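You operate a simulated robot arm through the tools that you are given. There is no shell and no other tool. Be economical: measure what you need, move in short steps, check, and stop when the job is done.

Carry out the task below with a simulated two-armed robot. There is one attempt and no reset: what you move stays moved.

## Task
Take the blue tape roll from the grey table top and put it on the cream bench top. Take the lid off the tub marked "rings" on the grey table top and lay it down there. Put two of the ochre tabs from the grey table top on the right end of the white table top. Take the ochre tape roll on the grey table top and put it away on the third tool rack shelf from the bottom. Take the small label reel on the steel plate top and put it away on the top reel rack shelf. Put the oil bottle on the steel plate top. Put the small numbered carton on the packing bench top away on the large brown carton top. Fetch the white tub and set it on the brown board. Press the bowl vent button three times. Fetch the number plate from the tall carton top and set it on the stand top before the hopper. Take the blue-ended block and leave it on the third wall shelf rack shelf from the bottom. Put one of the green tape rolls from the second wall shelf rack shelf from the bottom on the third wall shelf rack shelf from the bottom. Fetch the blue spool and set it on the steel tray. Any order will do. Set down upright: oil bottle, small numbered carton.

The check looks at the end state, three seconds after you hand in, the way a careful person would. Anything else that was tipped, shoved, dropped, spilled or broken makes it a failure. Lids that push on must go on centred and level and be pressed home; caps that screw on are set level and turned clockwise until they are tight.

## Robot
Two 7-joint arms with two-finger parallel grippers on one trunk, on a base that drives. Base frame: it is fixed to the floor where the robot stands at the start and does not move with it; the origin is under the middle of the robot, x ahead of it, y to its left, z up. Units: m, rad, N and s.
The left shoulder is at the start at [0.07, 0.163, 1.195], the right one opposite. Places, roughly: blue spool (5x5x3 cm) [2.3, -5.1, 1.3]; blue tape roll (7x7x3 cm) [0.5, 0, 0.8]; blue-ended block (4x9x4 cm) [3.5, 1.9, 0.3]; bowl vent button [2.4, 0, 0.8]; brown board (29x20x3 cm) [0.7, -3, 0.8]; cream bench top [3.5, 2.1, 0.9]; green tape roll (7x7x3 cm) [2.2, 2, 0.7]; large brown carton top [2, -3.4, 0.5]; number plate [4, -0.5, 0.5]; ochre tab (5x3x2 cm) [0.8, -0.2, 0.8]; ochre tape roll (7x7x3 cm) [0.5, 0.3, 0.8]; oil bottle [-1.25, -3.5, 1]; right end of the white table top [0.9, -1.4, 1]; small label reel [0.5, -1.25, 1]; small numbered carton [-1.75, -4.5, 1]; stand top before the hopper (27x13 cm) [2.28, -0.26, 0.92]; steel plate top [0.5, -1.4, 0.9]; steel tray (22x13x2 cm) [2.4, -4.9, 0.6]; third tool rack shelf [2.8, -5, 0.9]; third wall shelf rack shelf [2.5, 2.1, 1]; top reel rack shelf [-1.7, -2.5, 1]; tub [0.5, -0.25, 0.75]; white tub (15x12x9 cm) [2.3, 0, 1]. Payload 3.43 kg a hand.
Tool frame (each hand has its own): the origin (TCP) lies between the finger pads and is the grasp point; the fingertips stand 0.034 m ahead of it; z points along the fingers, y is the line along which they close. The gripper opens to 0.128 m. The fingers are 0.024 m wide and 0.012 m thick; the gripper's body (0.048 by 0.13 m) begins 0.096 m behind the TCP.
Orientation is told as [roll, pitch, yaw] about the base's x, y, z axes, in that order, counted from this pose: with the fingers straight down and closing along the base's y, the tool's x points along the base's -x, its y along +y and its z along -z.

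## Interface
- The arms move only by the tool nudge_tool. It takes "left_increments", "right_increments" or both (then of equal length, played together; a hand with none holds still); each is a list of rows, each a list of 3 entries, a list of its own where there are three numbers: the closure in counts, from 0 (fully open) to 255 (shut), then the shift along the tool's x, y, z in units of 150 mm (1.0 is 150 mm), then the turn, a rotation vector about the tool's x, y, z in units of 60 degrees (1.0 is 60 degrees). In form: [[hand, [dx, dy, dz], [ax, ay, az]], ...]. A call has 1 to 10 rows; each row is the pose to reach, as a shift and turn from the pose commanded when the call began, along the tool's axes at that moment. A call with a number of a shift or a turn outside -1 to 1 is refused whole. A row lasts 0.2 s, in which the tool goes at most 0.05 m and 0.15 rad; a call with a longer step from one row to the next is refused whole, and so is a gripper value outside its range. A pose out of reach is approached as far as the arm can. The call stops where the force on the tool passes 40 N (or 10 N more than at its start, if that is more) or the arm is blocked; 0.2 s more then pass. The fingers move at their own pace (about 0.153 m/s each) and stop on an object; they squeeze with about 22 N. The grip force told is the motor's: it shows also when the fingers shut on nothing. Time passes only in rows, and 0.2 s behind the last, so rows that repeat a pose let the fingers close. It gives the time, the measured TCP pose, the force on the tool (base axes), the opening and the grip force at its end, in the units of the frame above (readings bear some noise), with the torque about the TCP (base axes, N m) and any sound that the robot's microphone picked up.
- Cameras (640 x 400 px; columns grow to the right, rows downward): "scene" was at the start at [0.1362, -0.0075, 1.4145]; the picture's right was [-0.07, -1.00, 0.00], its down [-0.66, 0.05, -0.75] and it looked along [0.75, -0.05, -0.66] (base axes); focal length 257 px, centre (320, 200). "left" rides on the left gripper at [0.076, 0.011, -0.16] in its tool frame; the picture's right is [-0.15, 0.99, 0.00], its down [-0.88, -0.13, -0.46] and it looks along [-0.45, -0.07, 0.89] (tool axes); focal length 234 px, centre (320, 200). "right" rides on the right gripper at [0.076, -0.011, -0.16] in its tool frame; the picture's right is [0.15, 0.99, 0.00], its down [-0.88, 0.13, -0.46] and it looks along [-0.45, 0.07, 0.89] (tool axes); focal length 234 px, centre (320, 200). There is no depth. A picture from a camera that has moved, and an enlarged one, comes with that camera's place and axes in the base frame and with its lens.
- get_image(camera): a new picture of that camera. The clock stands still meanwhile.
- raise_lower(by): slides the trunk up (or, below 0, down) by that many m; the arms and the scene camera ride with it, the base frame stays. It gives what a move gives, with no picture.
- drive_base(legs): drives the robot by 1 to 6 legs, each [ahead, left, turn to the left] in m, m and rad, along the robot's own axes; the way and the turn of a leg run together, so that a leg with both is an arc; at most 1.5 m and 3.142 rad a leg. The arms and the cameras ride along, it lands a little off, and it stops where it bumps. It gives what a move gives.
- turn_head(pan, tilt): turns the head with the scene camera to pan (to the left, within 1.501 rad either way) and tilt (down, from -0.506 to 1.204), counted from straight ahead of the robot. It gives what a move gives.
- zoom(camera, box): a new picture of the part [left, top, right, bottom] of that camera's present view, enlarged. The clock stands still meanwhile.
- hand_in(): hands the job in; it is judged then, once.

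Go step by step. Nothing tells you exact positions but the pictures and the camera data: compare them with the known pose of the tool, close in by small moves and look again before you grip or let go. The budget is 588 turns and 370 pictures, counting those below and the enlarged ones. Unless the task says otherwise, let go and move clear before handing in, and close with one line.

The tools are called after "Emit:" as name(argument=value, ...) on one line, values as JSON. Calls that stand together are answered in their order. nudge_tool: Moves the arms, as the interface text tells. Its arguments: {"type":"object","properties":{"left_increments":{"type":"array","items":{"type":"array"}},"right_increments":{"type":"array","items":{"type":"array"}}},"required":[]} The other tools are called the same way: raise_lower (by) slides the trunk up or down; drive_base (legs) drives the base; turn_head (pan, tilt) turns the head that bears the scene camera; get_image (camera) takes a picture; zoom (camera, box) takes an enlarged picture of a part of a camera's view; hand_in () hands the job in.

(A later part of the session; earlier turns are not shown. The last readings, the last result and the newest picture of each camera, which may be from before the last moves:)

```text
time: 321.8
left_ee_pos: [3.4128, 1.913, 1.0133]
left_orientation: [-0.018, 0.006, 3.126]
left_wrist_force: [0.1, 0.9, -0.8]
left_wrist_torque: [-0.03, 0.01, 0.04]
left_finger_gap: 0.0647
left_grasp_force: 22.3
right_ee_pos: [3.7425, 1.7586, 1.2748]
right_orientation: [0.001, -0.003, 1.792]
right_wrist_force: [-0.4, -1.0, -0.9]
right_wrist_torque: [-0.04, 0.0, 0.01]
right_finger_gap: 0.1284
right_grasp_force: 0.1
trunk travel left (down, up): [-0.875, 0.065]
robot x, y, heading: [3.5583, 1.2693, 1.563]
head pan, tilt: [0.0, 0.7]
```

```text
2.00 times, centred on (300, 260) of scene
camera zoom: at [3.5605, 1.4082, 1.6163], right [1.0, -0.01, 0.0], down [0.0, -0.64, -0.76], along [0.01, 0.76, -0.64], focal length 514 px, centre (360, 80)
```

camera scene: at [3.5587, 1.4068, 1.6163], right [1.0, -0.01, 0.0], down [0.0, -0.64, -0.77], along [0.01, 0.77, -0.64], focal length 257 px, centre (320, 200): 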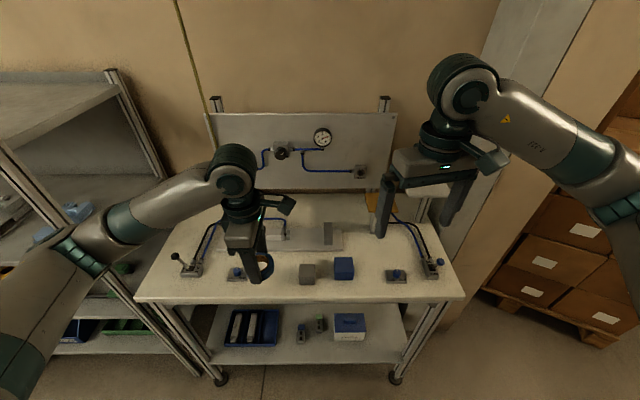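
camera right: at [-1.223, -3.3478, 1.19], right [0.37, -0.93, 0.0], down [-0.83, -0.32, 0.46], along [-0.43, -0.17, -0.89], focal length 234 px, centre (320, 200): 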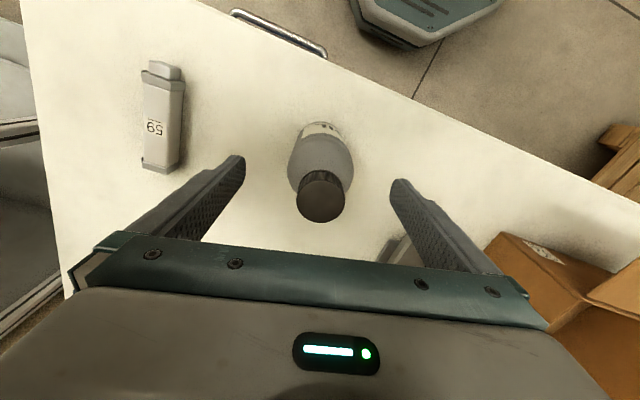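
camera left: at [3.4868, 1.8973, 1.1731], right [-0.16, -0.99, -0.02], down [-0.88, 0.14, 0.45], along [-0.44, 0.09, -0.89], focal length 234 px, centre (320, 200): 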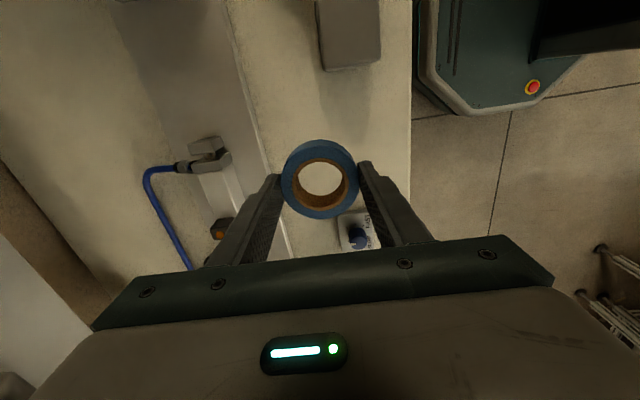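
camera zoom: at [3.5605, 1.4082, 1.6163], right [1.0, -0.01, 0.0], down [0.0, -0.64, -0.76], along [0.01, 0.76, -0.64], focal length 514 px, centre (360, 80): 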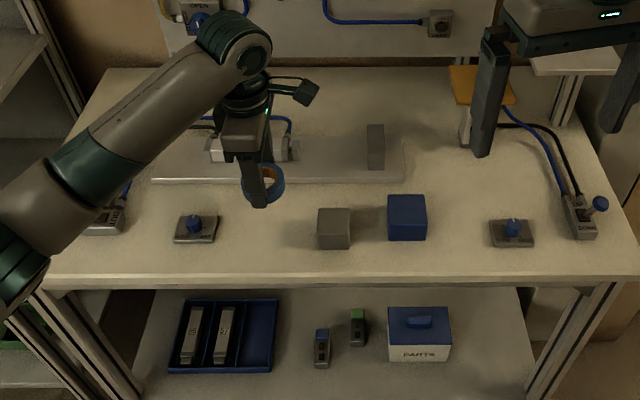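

Emit:
nudge_tool(left_increments=[[255, [0, 0, 0.2], [0, 0, 0]], [255, [0, 0, 0.4], [0, 0, 0]], [255, [0, 0, 0.5], [0, 0, 0]], [255, [0, 0, 0.55], [0, 0, 0]], [255, [0, 0, 0.6], [0, 0, 0]], [255, [0, 0, 0.64], [0, 0, 0]], [255, [0, 0, 0.68], [0, 0, 0]], [255, [0, 0, 0.72], [0, 0, 0]], [255, [0, 0, 0.76], [0, 0, 0]], [255, [0, 0, 0.8], [0, 0, 0]]])

```text
time: 322.9
left_ee_pos: [3.4139, 1.9135, 0.9342]
left_orientation: [-0.022, 0.012, 3.126]
left_wrist_force: [-0.8, -12.1, 16.8]
left_wrist_torque: [-1.12, 0.27, 0.09]
left_finger_gap: 0.0651
left_grasp_force: 22.1
right_ee_pos: [3.743, 1.757, 1.2761]
right_orientation: [0.002, -0.005, 1.795]
right_wrist_force: [-0.6, -0.3, 0.2]
right_wrist_torque: [-0.02, -0.03, -0.01]
right_finger_gap: 0.128
right_grasp_force: 0.0
trunk travel left (down, up): [-0.875, 0.065]
robot x, y, heading: [3.5584, 1.2762, 1.563]
head pan, tilt: [0.0, 0.7]
stopped in row 5 (left hand): the force on the tool passed its limit (the readings are from after the stop); the commanded pose is now the measured one
```

Emit:
nudge_tool(left_increments=[[100, [0, 0, -0.02], [0, 0, 0]], [40, [0, 0, -0.02], [0, 0, 0]], [40, [0, 0, -0.02], [0, 0, 0]], [40, [0, 0, -0.25], [0, 0, 0]], [0, [0, 0, -0.5], [0, 0, 0]], [0, [0, 0, -0.75], [0, 0, 0]], [0, [0, 0.25, -0.95], [0, 0, 0]], [0, [0, 0.5, -1], [0, 0, 0]]])

Emit:
get_image(camera="scene")

```text
time: 324.7
left_ee_pos: [3.4122, 1.8369, 1.0814]
left_orientation: [-0.022, 0.013, 3.127]
left_wrist_force: [0.1, 1.2, 0.3]
left_wrist_torque: [0.03, 0.0, 0.0]
left_finger_gap: 0.1284
left_grasp_force: 0.1
right_ee_pos: [3.7432, 1.7579, 1.2756]
right_orientation: [-0.001, -0.006, 1.792]
right_wrist_force: [0.4, -0.1, -0.3]
right_wrist_torque: [0.0, 0.0, 0.02]
right_finger_gap: 0.128
right_grasp_force: 0.0
trunk travel left (down, up): [-0.875, 0.065]
robot x, y, heading: [3.5565, 1.2748, 1.561]
head pan, tilt: [0.0, 0.7]
```

```text
244 pictures are left
camera scene: at [3.5597, 1.4061, 1.6164], right [1.0, -0.01, 0.0], down [0.0, -0.64, -0.77], along [0.01, 0.77, -0.64], focal length 257 px, centre (320, 200)
```

scene: 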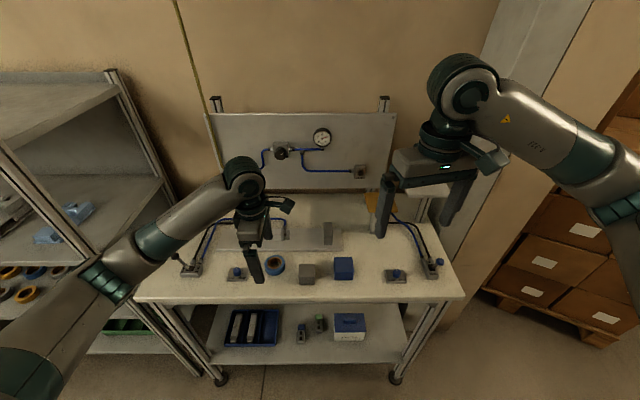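

The blue tape is on the cream bench. The blue-ended block lies on the lower shelf at about (3.48, 1.95, 0.32), so I back off, turn the left hand straight and lower the trunk.

Emit:
drive_base(legs=[[-0.45, -0.1, 0]])

Emit:
nudge_tool(left_increments=[[0, [0, 0, 0], [0, 0, 0.14]], [0, [0, 0, 0], [0, 0, 0.28]], [0, [0, 0, 0], [0, 0, 0.42]], [0, [0, 0, 0], [0, 0, 0.56]], [0, [0, 0, 0], [0, 0, 0.7]], [0, [0, 0, 0], [0, 0, 0.84]], [0, [0, 0, 0], [0, 0, 0.98]]])

Emit:
nudge_tool(left_increments=[[0, [0, 0, 0], [0, 0, 0.14]], [0, [0, 0, 0], [0, 0, 0.28]], [0, [0, 0, 0], [0, 0, 0.42]], [0, [0, 0, 0], [0, 0, 0.51]]])

Emit:
nudge_tool(left_increments=[[0, [0, 0, 0], [0, -0.14, 0]], [0, [0, 0, 0], [0, -0.28, 0]], [0, [0, 0, 0], [0, -0.42, 0]], [0, [0, 0, 0], [0, -0.56, 0]], [0, [0, 0, 0], [0, -0.7, 0]], [0, [0, 0, 0], [0, -0.75, 0]]])

Emit:
raise_lower(by=-0.4)

Emit:
raise_lower(by=-0.25)

Emit:
get_image(camera="scene")

Emit:
get_image(camera="left")

```text
time: 326.5
left_ee_pos: [3.4651, 1.6457, 1.0854]
left_orientation: [-0.032, 0.011, 3.109]
left_wrist_force: [-0.1, -0.8, 0.0]
left_wrist_torque: [0.08, 0.0, 0.01]
left_finger_gap: 0.1277
left_grasp_force: 0.0
right_ee_pos: [3.795, 1.5591, 1.2793]
right_orientation: [0.0, -0.012, 1.779]
right_wrist_force: [0.6, -0.6, 0.4]
right_wrist_torque: [0.12, 0.02, 0.02]
right_finger_gap: 0.1279
right_grasp_force: 0.1
trunk travel left (down, up): [-0.875, 0.065]
robot x, y, heading: [3.6014, 1.0888, 1.549]
head pan, tilt: [0.0, 0.7]
stopped in leg 1: the robot was blocked; the commanded pose is now the measured one
```

```text
time: 328.1
left_ee_pos: [3.4643, 1.6529, 1.081]
left_orientation: [-0.02, -0.015, 2.081]
left_wrist_force: [-0.3, -0.5, -0.4]
left_wrist_torque: [0.0, 0.01, 0.01]
left_finger_gap: 0.128
left_grasp_force: 0.0
right_ee_pos: [3.7933, 1.57, 1.2758]
right_orientation: [0.002, -0.004, 1.778]
right_wrist_force: [0.1, -0.9, -0.2]
right_wrist_torque: [0.03, 0.0, -0.01]
right_finger_gap: 0.1279
right_grasp_force: 0.1
trunk travel left (down, up): [-0.875, 0.065]
robot x, y, heading: [3.5994, 1.0854, 1.556]
head pan, tilt: [0.0, 0.7]
```

```text
time: 329.1
left_ee_pos: [3.463, 1.6532, 1.0796]
left_orientation: [-0.01, -0.02, 1.549]
left_wrist_force: [-0.5, -0.9, 0.0]
left_wrist_torque: [-0.02, 0.02, -0.02]
left_finger_gap: 0.128
left_grasp_force: 0.0
right_ee_pos: [3.7948, 1.5692, 1.2761]
right_orientation: [0.001, -0.004, 1.778]
right_wrist_force: [0.3, 0.1, 0.5]
right_wrist_torque: [0.0, 0.01, 0.02]
right_finger_gap: 0.128
right_grasp_force: 0.0
trunk travel left (down, up): [-0.875, 0.065]
robot x, y, heading: [3.6052, 1.0889, 1.551]
head pan, tilt: [0.0, 0.7]
```

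```text
time: 330.5
left_ee_pos: [3.4635, 1.6539, 1.0812]
left_orientation: [-0.016, -0.81, 1.563]
left_wrist_force: [-0.3, 0.1, -0.2]
left_wrist_torque: [-0.01, 0.0, -0.03]
left_finger_gap: 0.128
left_grasp_force: 0.0
right_ee_pos: [3.7944, 1.5695, 1.2747]
right_orientation: [0.001, -0.004, 1.779]
right_wrist_force: [-0.1, 0.3, 0.6]
right_wrist_torque: [0.01, 0.0, -0.02]
right_finger_gap: 0.128
right_grasp_force: 0.1
trunk travel left (down, up): [-0.875, 0.065]
robot x, y, heading: [3.6018, 1.0882, 1.55]
head pan, tilt: [0.0, 0.7]
```

```text
time: 334.3
left_ee_pos: [3.4634, 1.6533, 0.6806]
left_orientation: [-0.015, -0.808, 1.562]
left_wrist_force: [-0.7, -0.5, -0.4]
left_wrist_torque: [0.01, 0.0, 0.0]
left_finger_gap: 0.1282
left_grasp_force: 0.1
right_ee_pos: [3.7941, 1.569, 0.8761]
right_orientation: [0.001, -0.004, 1.778]
right_wrist_force: [-0.3, 0.1, -0.1]
right_wrist_torque: [0.01, -0.02, 0.0]
right_finger_gap: 0.128
right_grasp_force: 0.1
trunk travel left (down, up): [-0.475, 0.465]
robot x, y, heading: [3.6005, 1.0878, 1.549]
head pan, tilt: [0.0, 0.7]
```

```text
time: 336.9
left_ee_pos: [3.4639, 1.6546, 0.4316]
left_orientation: [-0.016, -0.809, 1.56]
left_wrist_force: [0.4, -0.3, 0.4]
left_wrist_torque: [0.0, -0.03, 0.02]
left_finger_gap: 0.1281
left_grasp_force: 0.1
right_ee_pos: [3.7939, 1.5696, 0.6262]
right_orientation: [0.001, -0.004, 1.777]
right_wrist_force: [0.0, 0.4, 0.0]
right_wrist_torque: [-0.02, -0.01, 0.01]
right_finger_gap: 0.1281
right_grasp_force: 0.0
trunk travel left (down, up): [-0.225, 0.715]
robot x, y, heading: [3.6034, 1.0862, 1.554]
head pan, tilt: [0.0, 0.7]
```

```text
243 pictures are left
camera scene: at [3.6062, 1.2212, 0.9663], right [1.0, -0.02, 0.0], down [-0.01, -0.64, -0.76], along [0.02, 0.76, -0.64], focal length 257 px, centre (320, 200)
```

scene: 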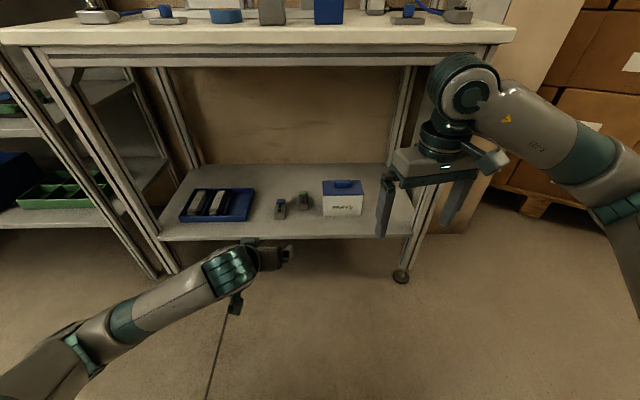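

```text
242 pictures are left
camera left: at [3.4473, 1.4856, 0.4863], right [-0.99, 0.12, 0.09], down [0.12, 0.28, 0.95], along [0.09, 0.95, -0.29], focal length 234 px, centre (320, 200)
```

left: 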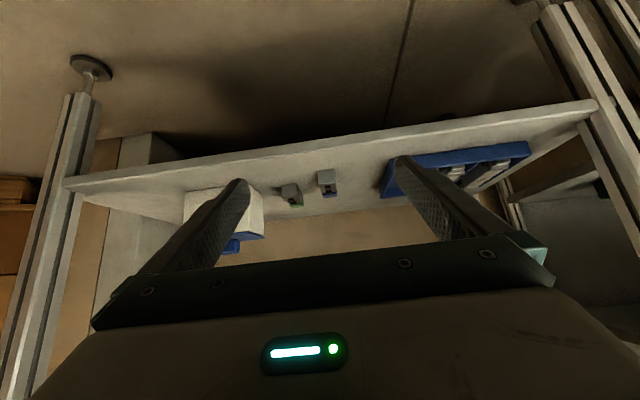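

Emit:
turn_head(pan=-1.2, tilt=0.3)

Emit:
get_image(camera="scene")

```text
time: 338.3
left_ee_pos: [3.4628, 1.6529, 0.4308]
left_orientation: [-0.016, -0.806, 1.561]
left_wrist_force: [0.4, -0.7, -0.5]
left_wrist_torque: [0.07, 0.03, -0.03]
left_finger_gap: 0.1278
left_grasp_force: 0.1
right_ee_pos: [3.7939, 1.5708, 0.6249]
right_orientation: [0.001, -0.005, 1.777]
right_wrist_force: [-0.3, 0.1, 0.9]
right_wrist_torque: [0.03, -0.01, 0.0]
right_finger_gap: 0.128
right_grasp_force: 0.1
trunk travel left (down, up): [-0.225, 0.715]
robot x, y, heading: [3.6001, 1.0878, 1.546]
head pan, tilt: [-1.201, 0.3]
```

```text
241 pictures are left
camera scene: at [3.6921, 1.1683, 1.0023], right [0.34, -0.94, 0.0], down [-0.28, -0.1, -0.96], along [0.9, 0.33, -0.3], focal length 257 px, centre (320, 200)
```

scene: 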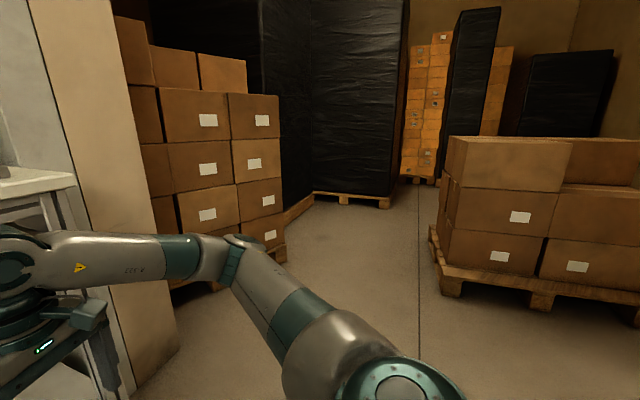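

Emit:
nudge_tool(right_increments=[[0, [0.2, 0, 0], [0, 0, 0]], [0, [0.4, 0, 0], [0, 0, 0]], [0, [0.55, 0, 0], [0, 0, 0]]])

Emit:
drive_base(legs=[[0.2, 0, 0.02]])

Emit:
turn_head(pan=0.1, tilt=0.6)

Emit:
get_image(camera="scene")

Emit:
get_image(camera="left")

```text
time: 339.1
left_ee_pos: [3.4637, 1.6535, 0.4304]
left_orientation: [-0.016, -0.807, 1.563]
left_wrist_force: [0.6, -1.1, 0.1]
left_wrist_torque: [0.04, -0.01, 0.02]
left_finger_gap: 0.1281
left_grasp_force: 0.0
right_ee_pos: [3.8121, 1.49, 0.6249]
right_orientation: [0.002, -0.006, 1.778]
right_wrist_force: [-0.1, 0.0, 0.3]
right_wrist_torque: [0.02, -0.03, 0.02]
right_finger_gap: 0.1279
right_grasp_force: 0.1
trunk travel left (down, up): [-0.225, 0.715]
robot x, y, heading: [3.599, 1.0894, 1.548]
head pan, tilt: [-1.201, 0.3]
```

```text
time: 340.7
left_ee_pos: [3.4549, 1.8455, 0.4306]
left_orientation: [-0.016, -0.807, 1.583]
left_wrist_force: [0.5, 0.4, -0.4]
left_wrist_torque: [0.0, 0.0, -0.01]
left_finger_gap: 0.1281
left_grasp_force: 0.1
right_ee_pos: [3.8064, 1.6883, 0.6264]
right_orientation: [0.002, -0.006, 1.801]
right_wrist_force: [-0.2, -0.1, 0.2]
right_wrist_torque: [0.0, 0.02, 0.01]
right_finger_gap: 0.1276
right_grasp_force: 0.0
trunk travel left (down, up): [-0.225, 0.715]
robot x, y, heading: [3.6024, 1.2849, 1.57]
head pan, tilt: [-1.201, 0.3]
```

```text
time: 342.2
left_ee_pos: [3.4549, 1.8447, 0.4311]
left_orientation: [-0.016, -0.808, 1.583]
left_wrist_force: [0.8, -0.3, 0.6]
left_wrist_torque: [-0.02, 0.0, -0.03]
left_finger_gap: 0.1279
left_grasp_force: 0.0
right_ee_pos: [3.8079, 1.6884, 0.6233]
right_orientation: [0.003, -0.005, 1.8]
right_wrist_force: [-0.1, -0.6, 0.7]
right_wrist_torque: [0.04, -0.01, -0.05]
right_finger_gap: 0.1279
right_grasp_force: 0.1
trunk travel left (down, up): [-0.225, 0.715]
robot x, y, heading: [3.6049, 1.2809, 1.574]
head pan, tilt: [0.099, 0.6]
```

```text
240 pictures are left
camera scene: at [3.5971, 1.4194, 0.9748], right [1.0, 0.1, 0.0], down [0.05, -0.56, -0.83], along [-0.08, 0.82, -0.56], focal length 257 px, centre (320, 200)
```

scene: 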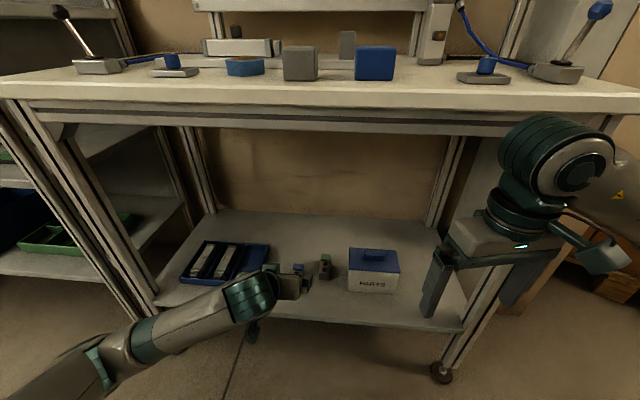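

```text
239 pictures are left
camera left: at [3.4417, 1.6776, 0.4862], right [-0.99, 0.1, 0.09], down [0.12, 0.28, 0.95], along [0.07, 0.95, -0.29], focal length 234 px, centre (320, 200)
```

left: 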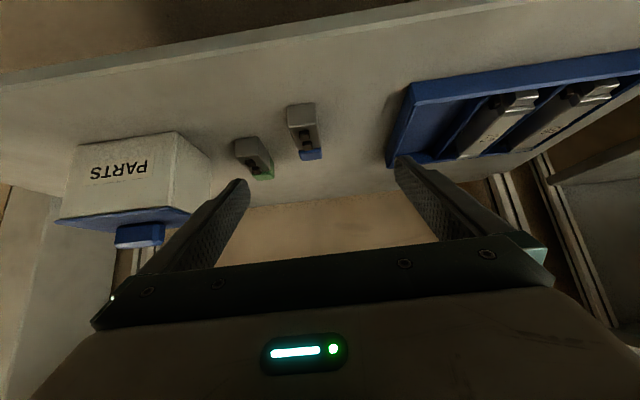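

Emit:
nudge_tool(left_increments=[[130, [0.01, -0.05, 0.15], [0, 0, 0]], [130, [0.02, -0.093, 0.3], [0, 0, 0]], [130, [0.02, -0.093, 0.45], [0, 0, 0]]])

Emit:
get_image(camera="left")

Emit:
zoom(camera="scene", box=[180, 210, 420, 340])

```text
time: 343.0
left_ee_pos: [3.4683, 1.8935, 0.3841]
left_orientation: [-0.015, -0.807, 1.583]
left_wrist_force: [0.8, 0.3, 0.1]
left_wrist_torque: [-0.04, -0.03, -0.01]
left_finger_gap: 0.0628
left_grasp_force: 0.1
right_ee_pos: [3.8062, 1.6879, 0.6257]
right_orientation: [0.001, -0.006, 1.799]
right_wrist_force: [0.7, 0.1, 0.4]
right_wrist_torque: [-0.02, 0.0, 0.01]
right_finger_gap: 0.128
right_grasp_force: 0.1
trunk travel left (down, up): [-0.225, 0.715]
robot x, y, heading: [3.608, 1.282, 1.57]
head pan, tilt: [0.099, 0.6]
```

```text
238 pictures are left
camera left: at [3.4543, 1.7251, 0.4393], right [-0.99, 0.1, 0.09], down [0.12, 0.28, 0.95], along [0.07, 0.95, -0.29], focal length 234 px, centre (320, 200)
```

left: 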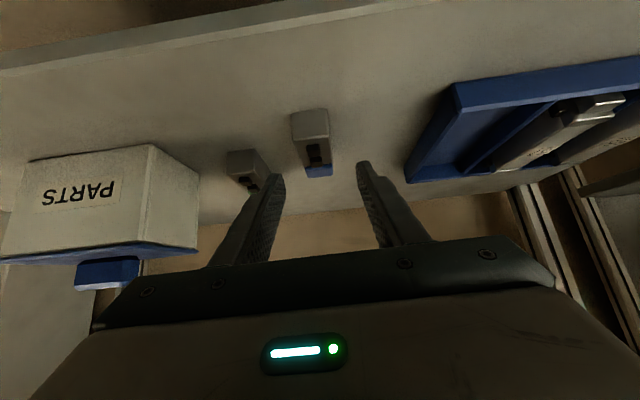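

```text
2.67 times, centred on (300, 275) of scene
camera zoom: at [3.597, 1.4195, 0.9748], right [1.0, 0.1, 0.0], down [0.06, -0.56, -0.82], along [-0.08, 0.82, -0.57], focal length 685 px, centre (373, 0)
```

zoom: 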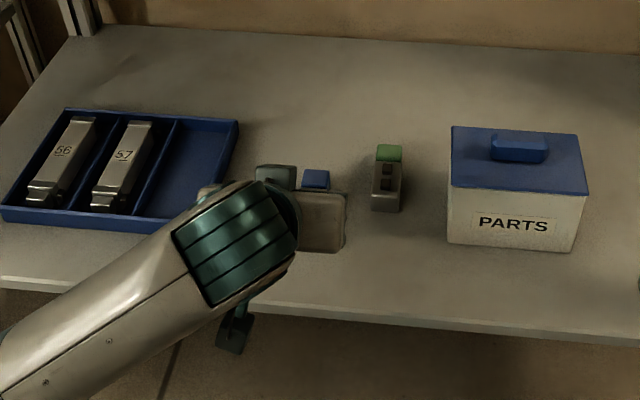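

Emit:
nudge_tool(left_increments=[[130, [0.02, 0, 0.13], [0, 0, 0]], [130, [0.04, 0, 0.26], [0, 0, 0]], [130, [0.06, 0, 0.38], [0, 0, 0]], [200, [0.06, 0, 0.38], [0, 0, 0]], [255, [0.06, 0, 0.38], [0, 0, 0]], [255, [0.06, 0, 0.38], [0, 0, 0]]])

Emit:
nudge_tool(left_increments=[[255, [-0.1, 0, -0.1], [0, 0, 0]], [255, [-0.2, 0, -0.3], [0, 0, 0]], [255, [-0.3, 0, -0.5], [0, 0, 0]], [255, [-0.4, 0, -0.75], [0, 0, 0]], [255, [-0.45, 0, -1], [0, 0, 0]]])

Emit:
get_image(camera="left")

```text
time: 344.4
left_ee_pos: [3.4671, 1.927, 0.3348]
left_orientation: [-0.017, -0.807, 1.582]
left_wrist_force: [-0.9, 0.2, -0.5]
left_wrist_torque: [0.01, -0.02, 0.0]
left_finger_gap: 0.0338
left_grasp_force: 21.7
right_ee_pos: [3.8061, 1.6886, 0.6259]
right_orientation: [0.001, -0.005, 1.798]
right_wrist_force: [0.0, 0.1, 0.4]
right_wrist_torque: [-0.01, 0.02, -0.01]
right_finger_gap: 0.1279
right_grasp_force: 0.1
trunk travel left (down, up): [-0.225, 0.715]
robot x, y, heading: [3.6023, 1.285, 1.568]
head pan, tilt: [0.099, 0.6]
```

```text
time: 345.6
left_ee_pos: [3.466, 1.866, 0.4904]
left_orientation: [-0.016, -0.808, 1.583]
left_wrist_force: [-0.3, -0.2, -1.0]
left_wrist_torque: [-0.02, -0.03, -0.01]
left_finger_gap: 0.0337
left_grasp_force: 21.7
right_ee_pos: [3.8066, 1.6897, 0.6257]
right_orientation: [0.002, -0.004, 1.799]
right_wrist_force: [0.5, 0.9, -0.2]
right_wrist_torque: [0.02, 0.02, -0.03]
right_finger_gap: 0.1281
right_grasp_force: 0.1
trunk travel left (down, up): [-0.225, 0.715]
robot x, y, heading: [3.6028, 1.2814, 1.569]
head pan, tilt: [0.099, 0.6]
```

```text
236 pictures are left
camera left: at [3.4535, 1.6969, 0.5451], right [-0.99, 0.1, 0.09], down [0.12, 0.28, 0.95], along [0.07, 0.95, -0.29], focal length 234 px, centre (320, 200)
```

left: 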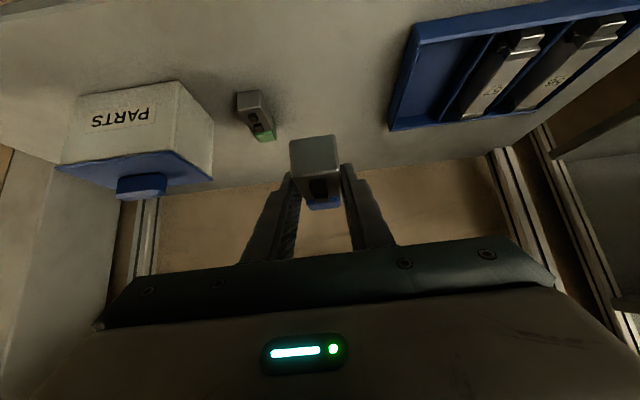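

Emit:
drive_base(legs=[[-0.14, 0, 0]])

Emit:
nudge_tool(left_increments=[[255, [0.15, 0, -0.15], [0, 0, 0]], [255, [0.3, 0, -0.3], [0, 0, 0]], [255, [0.45, 0, -0.45], [0, 0, 0]]])

Emit:
raise_lower(by=0.4)

Emit:
drive_base(legs=[[0, 1.1, 0]])

Emit:
turn_head(pan=0, tilt=0.5)

Emit:
get_image(camera="scene")

```text
time: 346.9
left_ee_pos: [3.4682, 1.7222, 0.4888]
left_orientation: [-0.016, -0.808, 1.58]
left_wrist_force: [-0.1, 0.7, -1.4]
left_wrist_torque: [-0.03, 0.02, -0.03]
left_finger_gap: 0.0336
left_grasp_force: 21.5
right_ee_pos: [3.8075, 1.5448, 0.6262]
right_orientation: [0.002, -0.008, 1.796]
right_wrist_force: [-0.5, 0.5, 0.2]
right_wrist_torque: [0.0, 0.0, 0.01]
right_finger_gap: 0.1281
right_grasp_force: 0.1
trunk travel left (down, up): [-0.225, 0.715]
robot x, y, heading: [3.6029, 1.1369, 1.566]
head pan, tilt: [0.099, 0.6]
```

```text
time: 347.7
left_ee_pos: [3.4774, 1.6526, 0.4752]
left_orientation: [-0.016, -0.805, 1.579]
left_wrist_force: [-0.9, 1.1, -0.9]
left_wrist_torque: [-0.01, 0.0, -0.04]
left_finger_gap: 0.0335
left_grasp_force: 22.1
left hand out of reach, approached as far as the arm can: row 3
right_ee_pos: [3.8071, 1.5448, 0.6251]
right_orientation: [0.002, -0.005, 1.795]
right_wrist_force: [-1.3, -0.1, -0.6]
right_wrist_torque: [0.0, -0.03, -0.01]
right_finger_gap: 0.128
right_grasp_force: 0.1
trunk travel left (down, up): [-0.225, 0.715]
robot x, y, heading: [3.6055, 1.1374, 1.565]
head pan, tilt: [0.099, 0.6]
```

```text
time: 351.5
left_ee_pos: [3.4778, 1.6532, 0.875]
left_orientation: [-0.017, -0.805, 1.581]
left_wrist_force: [-0.8, -0.1, -1.5]
left_wrist_torque: [-0.05, -0.02, -0.01]
left_finger_gap: 0.0335
left_grasp_force: 21.7
right_ee_pos: [3.8078, 1.5448, 1.0251]
right_orientation: [0.002, -0.007, 1.796]
right_wrist_force: [0.8, 0.0, -0.3]
right_wrist_torque: [0.0, 0.03, -0.01]
right_finger_gap: 0.128
right_grasp_force: 0.1
trunk travel left (down, up): [-0.625, 0.315]
robot x, y, heading: [3.5997, 1.1363, 1.563]
head pan, tilt: [0.099, 0.6]
```

```text
time: 357.1
left_ee_pos: [2.4011, 1.6674, 0.874]
left_orientation: [-0.017, -0.807, 1.565]
left_wrist_force: [-0.4, -0.1, -2.1]
left_wrist_torque: [0.0, 0.0, 0.01]
left_finger_gap: 0.0334
left_grasp_force: 22.1
right_ee_pos: [2.7293, 1.5555, 1.0257]
right_orientation: [0.001, -0.005, 1.782]
right_wrist_force: [0.5, 0.1, -0.3]
right_wrist_torque: [0.0, 0.0, 0.0]
right_finger_gap: 0.128
right_grasp_force: 0.0
trunk travel left (down, up): [-0.625, 0.315]
robot x, y, heading: [2.5176, 1.1511, 1.548]
head pan, tilt: [0.099, 0.6]
```

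```text
time: 357.8
left_ee_pos: [2.3999, 1.666, 0.8745]
left_orientation: [-0.016, -0.805, 1.566]
left_wrist_force: [0.6, 0.2, -0.8]
left_wrist_torque: [-0.03, -0.01, 0.0]
left_finger_gap: 0.0334
left_grasp_force: 22.3
right_ee_pos: [2.7281, 1.553, 1.0252]
right_orientation: [0.002, -0.006, 1.783]
right_wrist_force: [0.1, 0.0, -0.2]
right_wrist_torque: [0.0, 0.03, 0.0]
right_finger_gap: 0.128
right_grasp_force: 0.1
trunk travel left (down, up): [-0.625, 0.315]
robot x, y, heading: [2.5202, 1.1504, 1.553]
head pan, tilt: [0.0, 0.499]
```

```text
235 pictures are left
camera scene: at [2.5235, 1.2915, 1.3838], right [1.0, -0.02, 0.0], down [-0.01, -0.48, -0.88], along [0.02, 0.88, -0.48], focal length 257 px, centre (320, 200)
```

scene: 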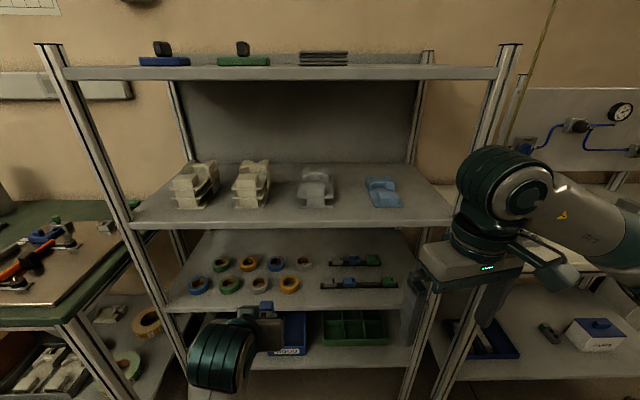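

Third shelf is at z≈1.0, with a free spot at its right end (x≈2.82) and gaps between the castings. I raise the trunk and line the block up with the right-hand spot.

Emit:
raise_lower(by=0.25)

Emit:
drive_base(legs=[[0, -0.4, 0.02]])

Emit:
get_image(camera="scene")

Emit:
get_image(camera="left")

```text
time: 360.4
left_ee_pos: [2.4001, 1.6675, 1.1247]
left_orientation: [-0.016, -0.806, 1.565]
left_wrist_force: [0.5, 0.2, -1.5]
left_wrist_torque: [-0.06, 0.02, 0.0]
left_finger_gap: 0.0335
left_grasp_force: 22.2
right_ee_pos: [2.7285, 1.5547, 1.2756]
right_orientation: [0.003, -0.005, 1.78]
right_wrist_force: [-1.4, -0.1, -0.5]
right_wrist_torque: [0.03, 0.01, 0.01]
right_finger_gap: 0.1281
right_grasp_force: 0.2
trunk travel left (down, up): [-0.875, 0.065]
robot x, y, heading: [2.5188, 1.1583, 1.557]
head pan, tilt: [0.0, 0.499]
```

```text
time: 362.8
left_ee_pos: [2.7795, 1.6609, 1.1251]
left_orientation: [-0.017, -0.805, 1.601]
left_wrist_force: [-0.5, 0.4, -1.5]
left_wrist_torque: [-0.04, 0.0, 0.0]
left_finger_gap: 0.0334
left_grasp_force: 22.6
right_ee_pos: [3.1104, 1.5621, 1.2765]
right_orientation: [-0.001, -0.006, 1.82]
right_wrist_force: [-0.2, -0.6, -0.2]
right_wrist_torque: [0.0, 0.01, 0.0]
right_finger_gap: 0.1278
right_grasp_force: 0.2
trunk travel left (down, up): [-0.875, 0.065]
robot x, y, heading: [2.9191, 1.1471, 1.586]
head pan, tilt: [0.0, 0.499]
```

```text
234 pictures are left
camera scene: at [2.9153, 1.2912, 1.6339], right [1.0, 0.02, 0.0], down [0.01, -0.48, -0.88], along [-0.01, 0.88, -0.48], focal length 257 px, centre (320, 200)
```

scene: 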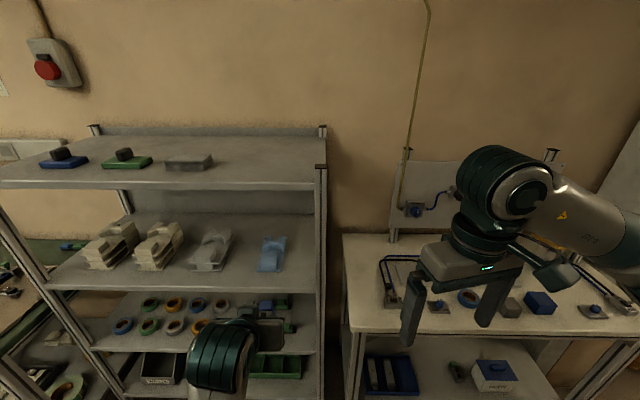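

```text
233 pictures are left
camera left: at [2.7688, 1.4938, 1.1804], right [-0.99, 0.08, 0.09], down [0.11, 0.28, 0.95], along [0.05, 0.96, -0.29], focal length 234 px, centre (320, 200)
```

left: 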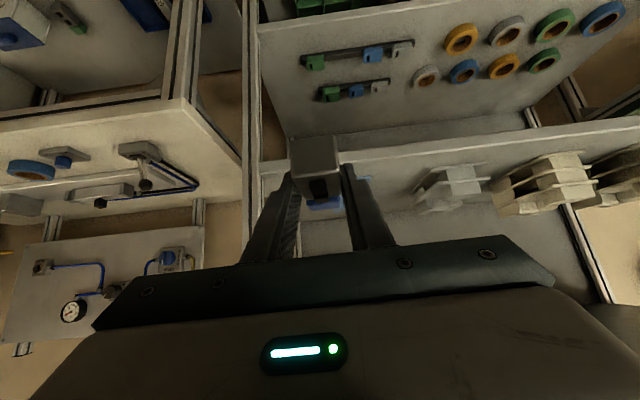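

Emit:
drive_base(legs=[[0.1, 0.14, -0.015]])

Emit:
get_image(camera="left")

Emit:
zoom(camera="scene", box=[160, 160, 480, 360])

```text
time: 364.3
left_ee_pos: [2.6454, 1.7607, 1.1259]
left_orientation: [-0.014, -0.811, 1.589]
left_wrist_force: [0.1, 0.1, -1.2]
left_wrist_torque: [-0.03, 0.02, 0.03]
left_finger_gap: 0.0331
left_grasp_force: 22.5
right_ee_pos: [2.9782, 1.6553, 1.2758]
right_orientation: [0.006, -0.007, 1.807]
right_wrist_force: [0.0, 0.8, 0.3]
right_wrist_torque: [0.03, 0.02, -0.02]
right_finger_gap: 0.1283
right_grasp_force: 0.0
trunk travel left (down, up): [-0.875, 0.065]
robot x, y, heading: [2.7794, 1.25, 1.576]
head pan, tilt: [0.0, 0.499]
```

```text
232 pictures are left
camera left: at [2.6345, 1.5916, 1.1812], right [-0.99, 0.09, 0.1], down [0.12, 0.28, 0.95], along [0.06, 0.96, -0.29], focal length 234 px, centre (320, 200)
```

left: 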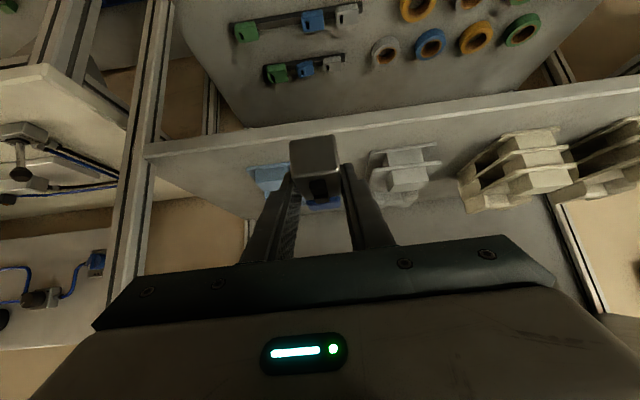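

```text
2.00 times, centred on (320, 260) of scene
camera zoom: at [2.7798, 1.387, 1.6341], right [1.0, 0.01, 0.0], down [0.0, -0.48, -0.88], along [-0.01, 0.88, -0.48], focal length 514 px, centre (320, 80)
```

zoom: 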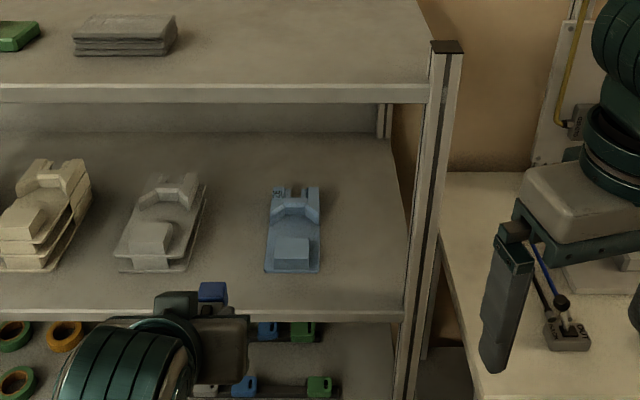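

Emit:
nudge_tool(left_increments=[[255, [-0.19, 0.02, 0.2], [0, 0, 0]], [255, [-0.38, 0.04, 0.4], [0, 0, 0]], [255, [-0.57, 0.067, 0.6], [0, 0, 0]], [255, [-0.753, 0.067, 0.79], [0, 0, 0]]])

Emit:
get_image(camera="left")

Emit:
zoom(camera="scene", box=[160, 160, 480, 360])

```text
time: 365.3
left_ee_pos: [2.636, 1.9251, 1.1208]
left_orientation: [-0.014, -0.804, 1.59]
left_wrist_force: [0.1, 0.6, -1.2]
left_wrist_torque: [-0.01, 0.0, -0.01]
left_finger_gap: 0.0334
left_grasp_force: 21.7
right_ee_pos: [2.9768, 1.6586, 1.2742]
right_orientation: [0.001, -0.003, 1.808]
right_wrist_force: [0.1, 0.9, -0.5]
right_wrist_torque: [-0.03, 0.02, 0.01]
right_finger_gap: 0.1282
right_grasp_force: 0.1
trunk travel left (down, up): [-0.875, 0.065]
robot x, y, heading: [2.7751, 1.2491, 1.577]
head pan, tilt: [0.0, 0.499]
```

```text
230 pictures are left
camera left: at [2.6243, 1.7573, 1.1773], right [-0.99, 0.09, 0.09], down [0.12, 0.28, 0.95], along [0.06, 0.95, -0.29], focal length 234 px, centre (320, 200)
```

left: 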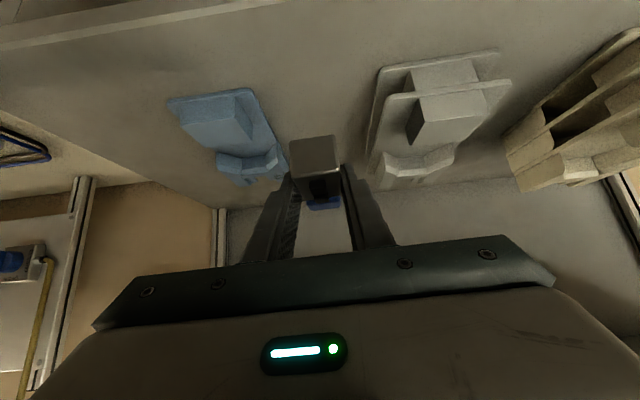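

```text
2.00 times, centred on (320, 260) of scene
camera zoom: at [2.778, 1.3905, 1.6337], right [1.0, 0.01, 0.0], down [0.0, -0.48, -0.88], along [-0.01, 0.88, -0.48], focal length 514 px, centre (320, 80)
```

zoom: 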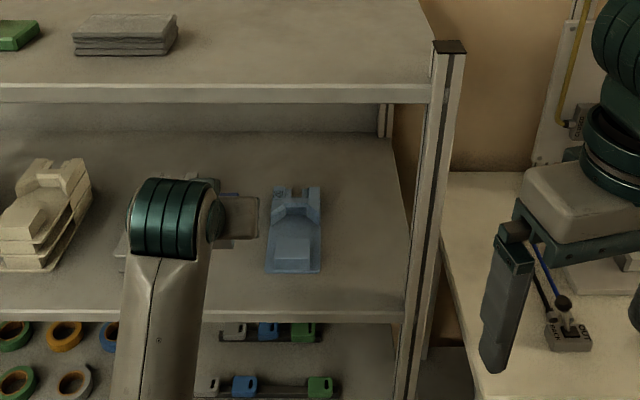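

Emit:
nudge_tool(left_increments=[[255, [0.12, 0, 0.115], [0, 0, 0]], [255, [0.24, 0, 0.23], [0, 0, 0]], [255, [0.31, 0, 0.295], [0, 0, 0]], [255, [0.34, 0, 0.325], [0, 0, 0]], [255, [0.36, 0, 0.345], [0, 0, 0]], [255, [0.38, 0, 0.365], [0, 0, 0]], [255, [0.4, 0, 0.385], [0, 0, 0]], [255, [0.42, 0, 0.405], [0, 0, 0]], [255, [0.44, 0, 0.425], [0, 0, 0]]])

```text
time: 367.4
left_ee_pos: [2.633, 1.9274, 1.0415]
left_orientation: [-0.016, -0.83, 1.589]
left_wrist_force: [0.1, -8.8, 18.8]
left_wrist_torque: [-0.15, 0.42, 0.17]
left_finger_gap: 0.0337
left_grasp_force: 21.7
right_ee_pos: [2.9766, 1.656, 1.2758]
right_orientation: [0.001, -0.006, 1.806]
right_wrist_force: [0.0, -0.6, 0.2]
right_wrist_torque: [-0.08, -0.03, -0.01]
right_finger_gap: 0.1279
right_grasp_force: 0.0
trunk travel left (down, up): [-0.875, 0.065]
robot x, y, heading: [2.7782, 1.2487, 1.578]
head pan, tilt: [0.0, 0.499]
stopped in row 9 (left hand): the force on the tool passed its limit (the readings are from after the stop); the commanded pose is now the measured one
```

Emit:
nudge_tool(left_increments=[[160, [-0.02, 0, -0.01], [0, 0, 0]], [140, [-0.02, 0, -0.01], [0, 0, 0]], [140, [-0.02, 0, -0.01], [0, 0, 0]], [140, [-0.02, 0, -0.25], [0, 0, 0]], [140, [-0.02, 0, -0.5], [0, 0, 0]], [140, [0, 0, -0.75], [0, 0, 0]], [140, [0, 0, -1], [0, 0, 0]]])

Emit:
get_image(camera="left")

```text
time: 369.0
left_ee_pos: [2.6205, 1.8151, 1.1383]
left_orientation: [0.031, -0.813, 1.565]
left_wrist_force: [-0.5, -0.5, -0.1]
left_wrist_torque: [-0.04, -0.04, -0.01]
left_finger_gap: 0.0575
left_grasp_force: 0.1
right_ee_pos: [2.9756, 1.6554, 1.2758]
right_orientation: [0.001, -0.005, 1.808]
right_wrist_force: [-0.3, 0.8, 0.3]
right_wrist_torque: [0.01, -0.02, -0.01]
right_finger_gap: 0.1279
right_grasp_force: 0.0
trunk travel left (down, up): [-0.875, 0.065]
robot x, y, heading: [2.7813, 1.2457, 1.57]
head pan, tilt: [0.0, 0.499]
```

```text
228 pictures are left
camera left: at [2.6128, 1.6461, 1.1926], right [-0.99, 0.08, 0.13], down [0.15, 0.27, 0.95], along [0.05, 0.96, -0.28], focal length 234 px, centre (320, 200)
```

left: 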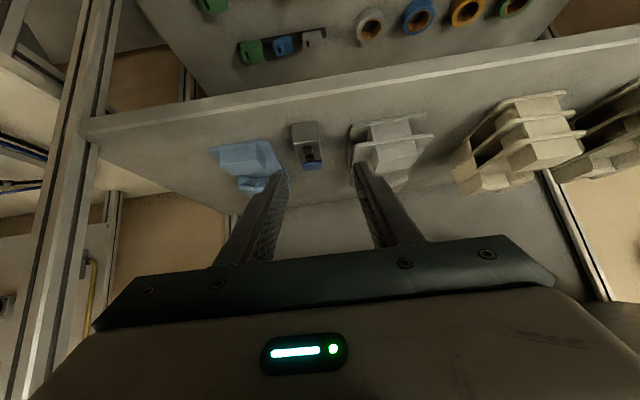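

The block is on the third shelf between the castings. Next I take the front-row green tape roll on the second shelf at about (2.216, 1.956, 0.67).

Emit:
drive_base(legs=[[-0.12, 0, 0], [0, 0.42, 0]])

Emit:
raise_lower(by=-0.36)

Emit:
turn_head(pan=0, tilt=0.6)

Emit:
get_image(camera="scene")

Emit:
get_image(camera="left")

```text
time: 372.4
left_ee_pos: [2.1999, 1.6935, 1.1428]
left_orientation: [0.027, -0.826, 1.581]
left_wrist_force: [-0.6, 0.0, 1.5]
left_wrist_torque: [0.0, 0.03, 0.01]
left_finger_gap: 0.0577
left_grasp_force: 0.1
right_ee_pos: [2.5569, 1.5339, 1.2755]
right_orientation: [0.001, -0.005, 1.818]
right_wrist_force: [-0.5, 0.2, 0.0]
right_wrist_torque: [-0.01, 0.01, 0.03]
right_finger_gap: 0.1278
right_grasp_force: 0.0
trunk travel left (down, up): [-0.875, 0.065]
robot x, y, heading: [2.358, 1.1257, 1.588]
head pan, tilt: [0.0, 0.499]
```

```text
time: 375.9
left_ee_pos: [2.1977, 1.6923, 0.7832]
left_orientation: [0.028, -0.824, 1.58]
left_wrist_force: [-0.5, -0.7, 0.7]
left_wrist_torque: [-0.05, 0.02, 0.01]
left_finger_gap: 0.0576
left_grasp_force: 0.0
right_ee_pos: [2.5561, 1.5335, 0.915]
right_orientation: [0.002, -0.004, 1.818]
right_wrist_force: [-0.5, -0.5, 0.2]
right_wrist_torque: [-0.01, 0.04, -0.01]
right_finger_gap: 0.1281
right_grasp_force: 0.0
trunk travel left (down, up): [-0.515, 0.425]
robot x, y, heading: [2.3599, 1.1234, 1.588]
head pan, tilt: [0.0, 0.499]
```

```text
time: 376.6
left_ee_pos: [2.1981, 1.6919, 0.7828]
left_orientation: [0.028, -0.828, 1.583]
left_wrist_force: [-0.4, 0.6, -0.2]
left_wrist_torque: [-0.02, 0.01, -0.02]
left_finger_gap: 0.0577
left_grasp_force: 0.0
right_ee_pos: [2.5552, 1.535, 0.9148]
right_orientation: [0.001, -0.006, 1.818]
right_wrist_force: [0.1, -0.2, -1.1]
right_wrist_torque: [-0.03, 0.02, 0.0]
right_finger_gap: 0.128
right_grasp_force: 0.1
trunk travel left (down, up): [-0.515, 0.425]
robot x, y, heading: [2.3629, 1.121, 1.587]
head pan, tilt: [0.0, 0.6]
```

```text
227 pictures are left
camera scene: at [2.3597, 1.2612, 1.2649], right [1.0, 0.02, 0.0], down [0.01, -0.56, -0.83], along [-0.01, 0.83, -0.56], focal length 257 px, centre (320, 200)
```

scene: 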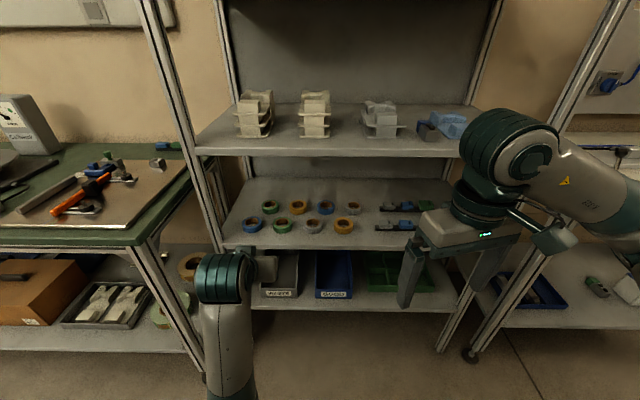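

```text
226 pictures are left
camera left: at [2.1922, 1.5228, 0.8357], right [-0.99, 0.07, 0.13], down [0.14, 0.27, 0.95], along [0.03, 0.96, -0.27], focal length 234 px, centre (320, 200)
```

left: 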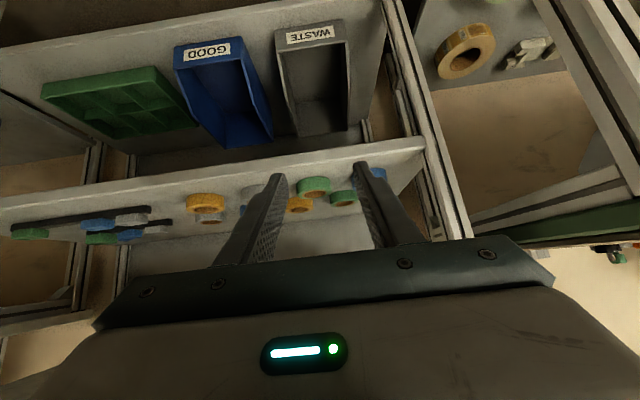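

Emit:
nudge_tool(left_increments=[[75, [-0.19, -0.04, 0.22], [0, 0, 0]], [75, [-0.37, -0.08, 0.44], [0, 0, 0]], [75, [-0.56, -0.12, 0.66], [0, 0, 0]], [75, [-0.74, -0.147, 0.88], [0, 0, 0]]])

Emit:
get_image(camera="left")

Emit:
zoom(camera="scene", box=[200, 160, 400, 285])

```text
time: 377.6
left_ee_pos: [2.2178, 1.8675, 0.7738]
left_orientation: [0.025, -0.824, 1.583]
left_wrist_force: [-0.2, -0.3, 0.0]
left_wrist_torque: [0.02, 0.02, 0.03]
left_finger_gap: 0.0902
left_grasp_force: 0.0
right_ee_pos: [2.5552, 1.535, 0.9142]
right_orientation: [0.003, -0.005, 1.817]
right_wrist_force: [0.0, 0.4, 0.2]
right_wrist_torque: [0.02, 0.02, 0.0]
right_finger_gap: 0.128
right_grasp_force: 0.1
trunk travel left (down, up): [-0.515, 0.425]
robot x, y, heading: [2.3591, 1.1239, 1.595]
head pan, tilt: [0.0, 0.6]
```

```text
225 pictures are left
camera left: at [2.2106, 1.6976, 0.827], right [-0.99, 0.07, 0.12], down [0.14, 0.27, 0.95], along [0.03, 0.96, -0.27], focal length 234 px, centre (320, 200)
```

left: 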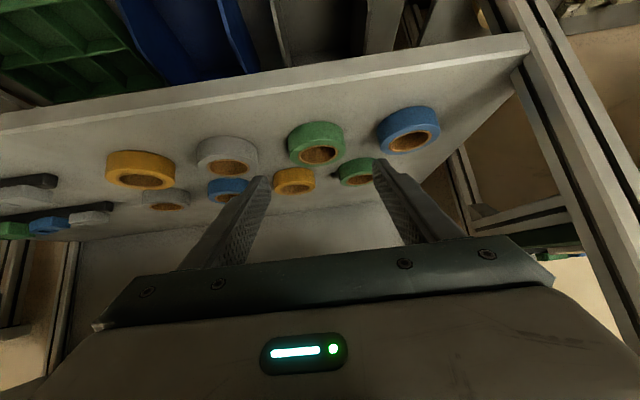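

```text
3.20 times, centred on (300, 222) of scene
camera zoom: at [2.3597, 1.2618, 1.2647], right [1.0, 0.02, 0.0], down [0.01, -0.57, -0.82], along [-0.01, 0.82, -0.57], focal length 822 px, centre (384, 128)
```

zoom: 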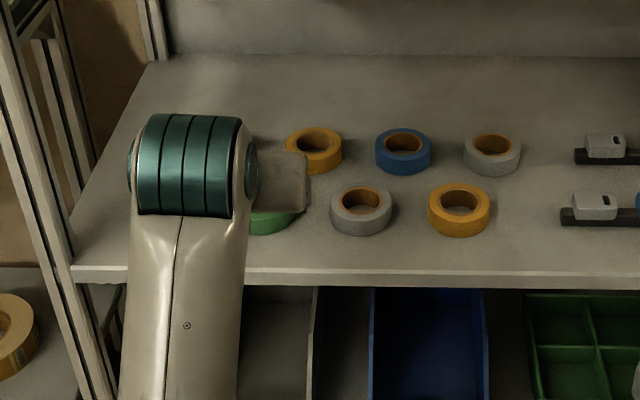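

Emit:
nudge_tool(left_increments=[[75, [0, 0.027, 0.15], [0, 0, 0]], [75, [0, 0.027, 0.3], [0, 0, 0]], [75, [0, 0.027, 0.4], [0, 0, 0]]])

Emit:
get_image(camera="left")

```text
time: 378.4
left_ee_pos: [2.2098, 1.9111, 0.7341]
left_orientation: [0.027, -0.823, 1.58]
left_wrist_force: [0.3, -0.8, 0.3]
left_wrist_torque: [0.02, -0.01, 0.01]
left_finger_gap: 0.0904
left_grasp_force: 0.2
right_ee_pos: [2.5559, 1.5341, 0.9167]
right_orientation: [0.003, -0.006, 1.819]
right_wrist_force: [-0.1, -0.7, 0.1]
right_wrist_torque: [-0.02, 0.0, 0.04]
right_finger_gap: 0.1278
right_grasp_force: 0.0
trunk travel left (down, up): [-0.515, 0.425]
robot x, y, heading: [2.3617, 1.1272, 1.589]
head pan, tilt: [0.0, 0.6]
```

```text
223 pictures are left
camera left: at [2.2035, 1.7423, 0.7862], right [-0.99, 0.07, 0.13], down [0.14, 0.27, 0.95], along [0.03, 0.96, -0.27], focal length 234 px, centre (320, 200)
```

left: 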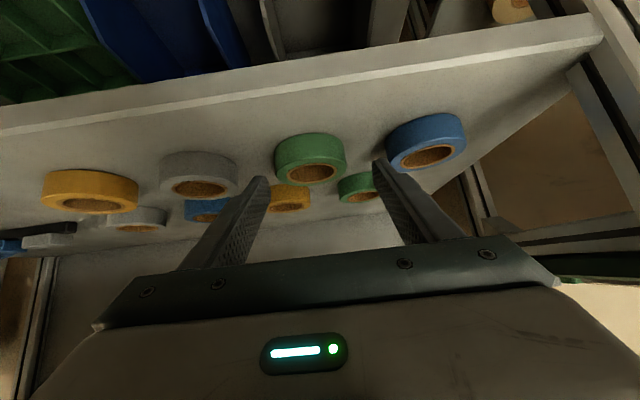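

Emit:
nudge_tool(left_increments=[[75, [0, -0.02, 0.1], [0, 0, 0]], [75, [0, -0.02, 0.2], [0, 0, 0]], [75, [0, -0.02, 0.26], [0, 0, 0]], [75, [0, -0.02, 0.302], [0, 0, 0]]])

Emit:
get_image(camera="left")

```text
time: 379.6
left_ee_pos: [2.2116, 1.9433, 0.7118]
left_orientation: [0.021, -0.843, 1.582]
left_wrist_force: [-0.9, -6.6, 13.8]
left_wrist_torque: [0.02, -0.63, -0.47]
left_finger_gap: 0.0895
left_grasp_force: 0.2
right_ee_pos: [2.555, 1.5305, 0.9164]
right_orientation: [0.0, -0.006, 1.818]
right_wrist_force: [0.3, 0.2, 0.2]
right_wrist_torque: [-0.01, 0.01, 0.0]
right_finger_gap: 0.1278
right_grasp_force: 0.1
trunk travel left (down, up): [-0.515, 0.425]
robot x, y, heading: [2.3602, 1.1239, 1.588]
head pan, tilt: [0.0, 0.6]
stopped in row 4 (left hand): the force on the tool passed its limit (the readings are from after the stop); the commanded pose is now the measured one
```

```text
222 pictures are left
camera left: at [2.2054, 1.7734, 0.7621], right [-0.99, 0.07, 0.12], down [0.14, 0.25, 0.96], along [0.03, 0.97, -0.26], focal length 234 px, centre (320, 200)
```

left: 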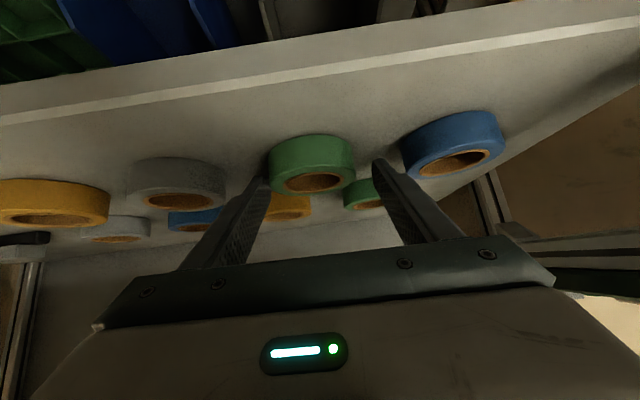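

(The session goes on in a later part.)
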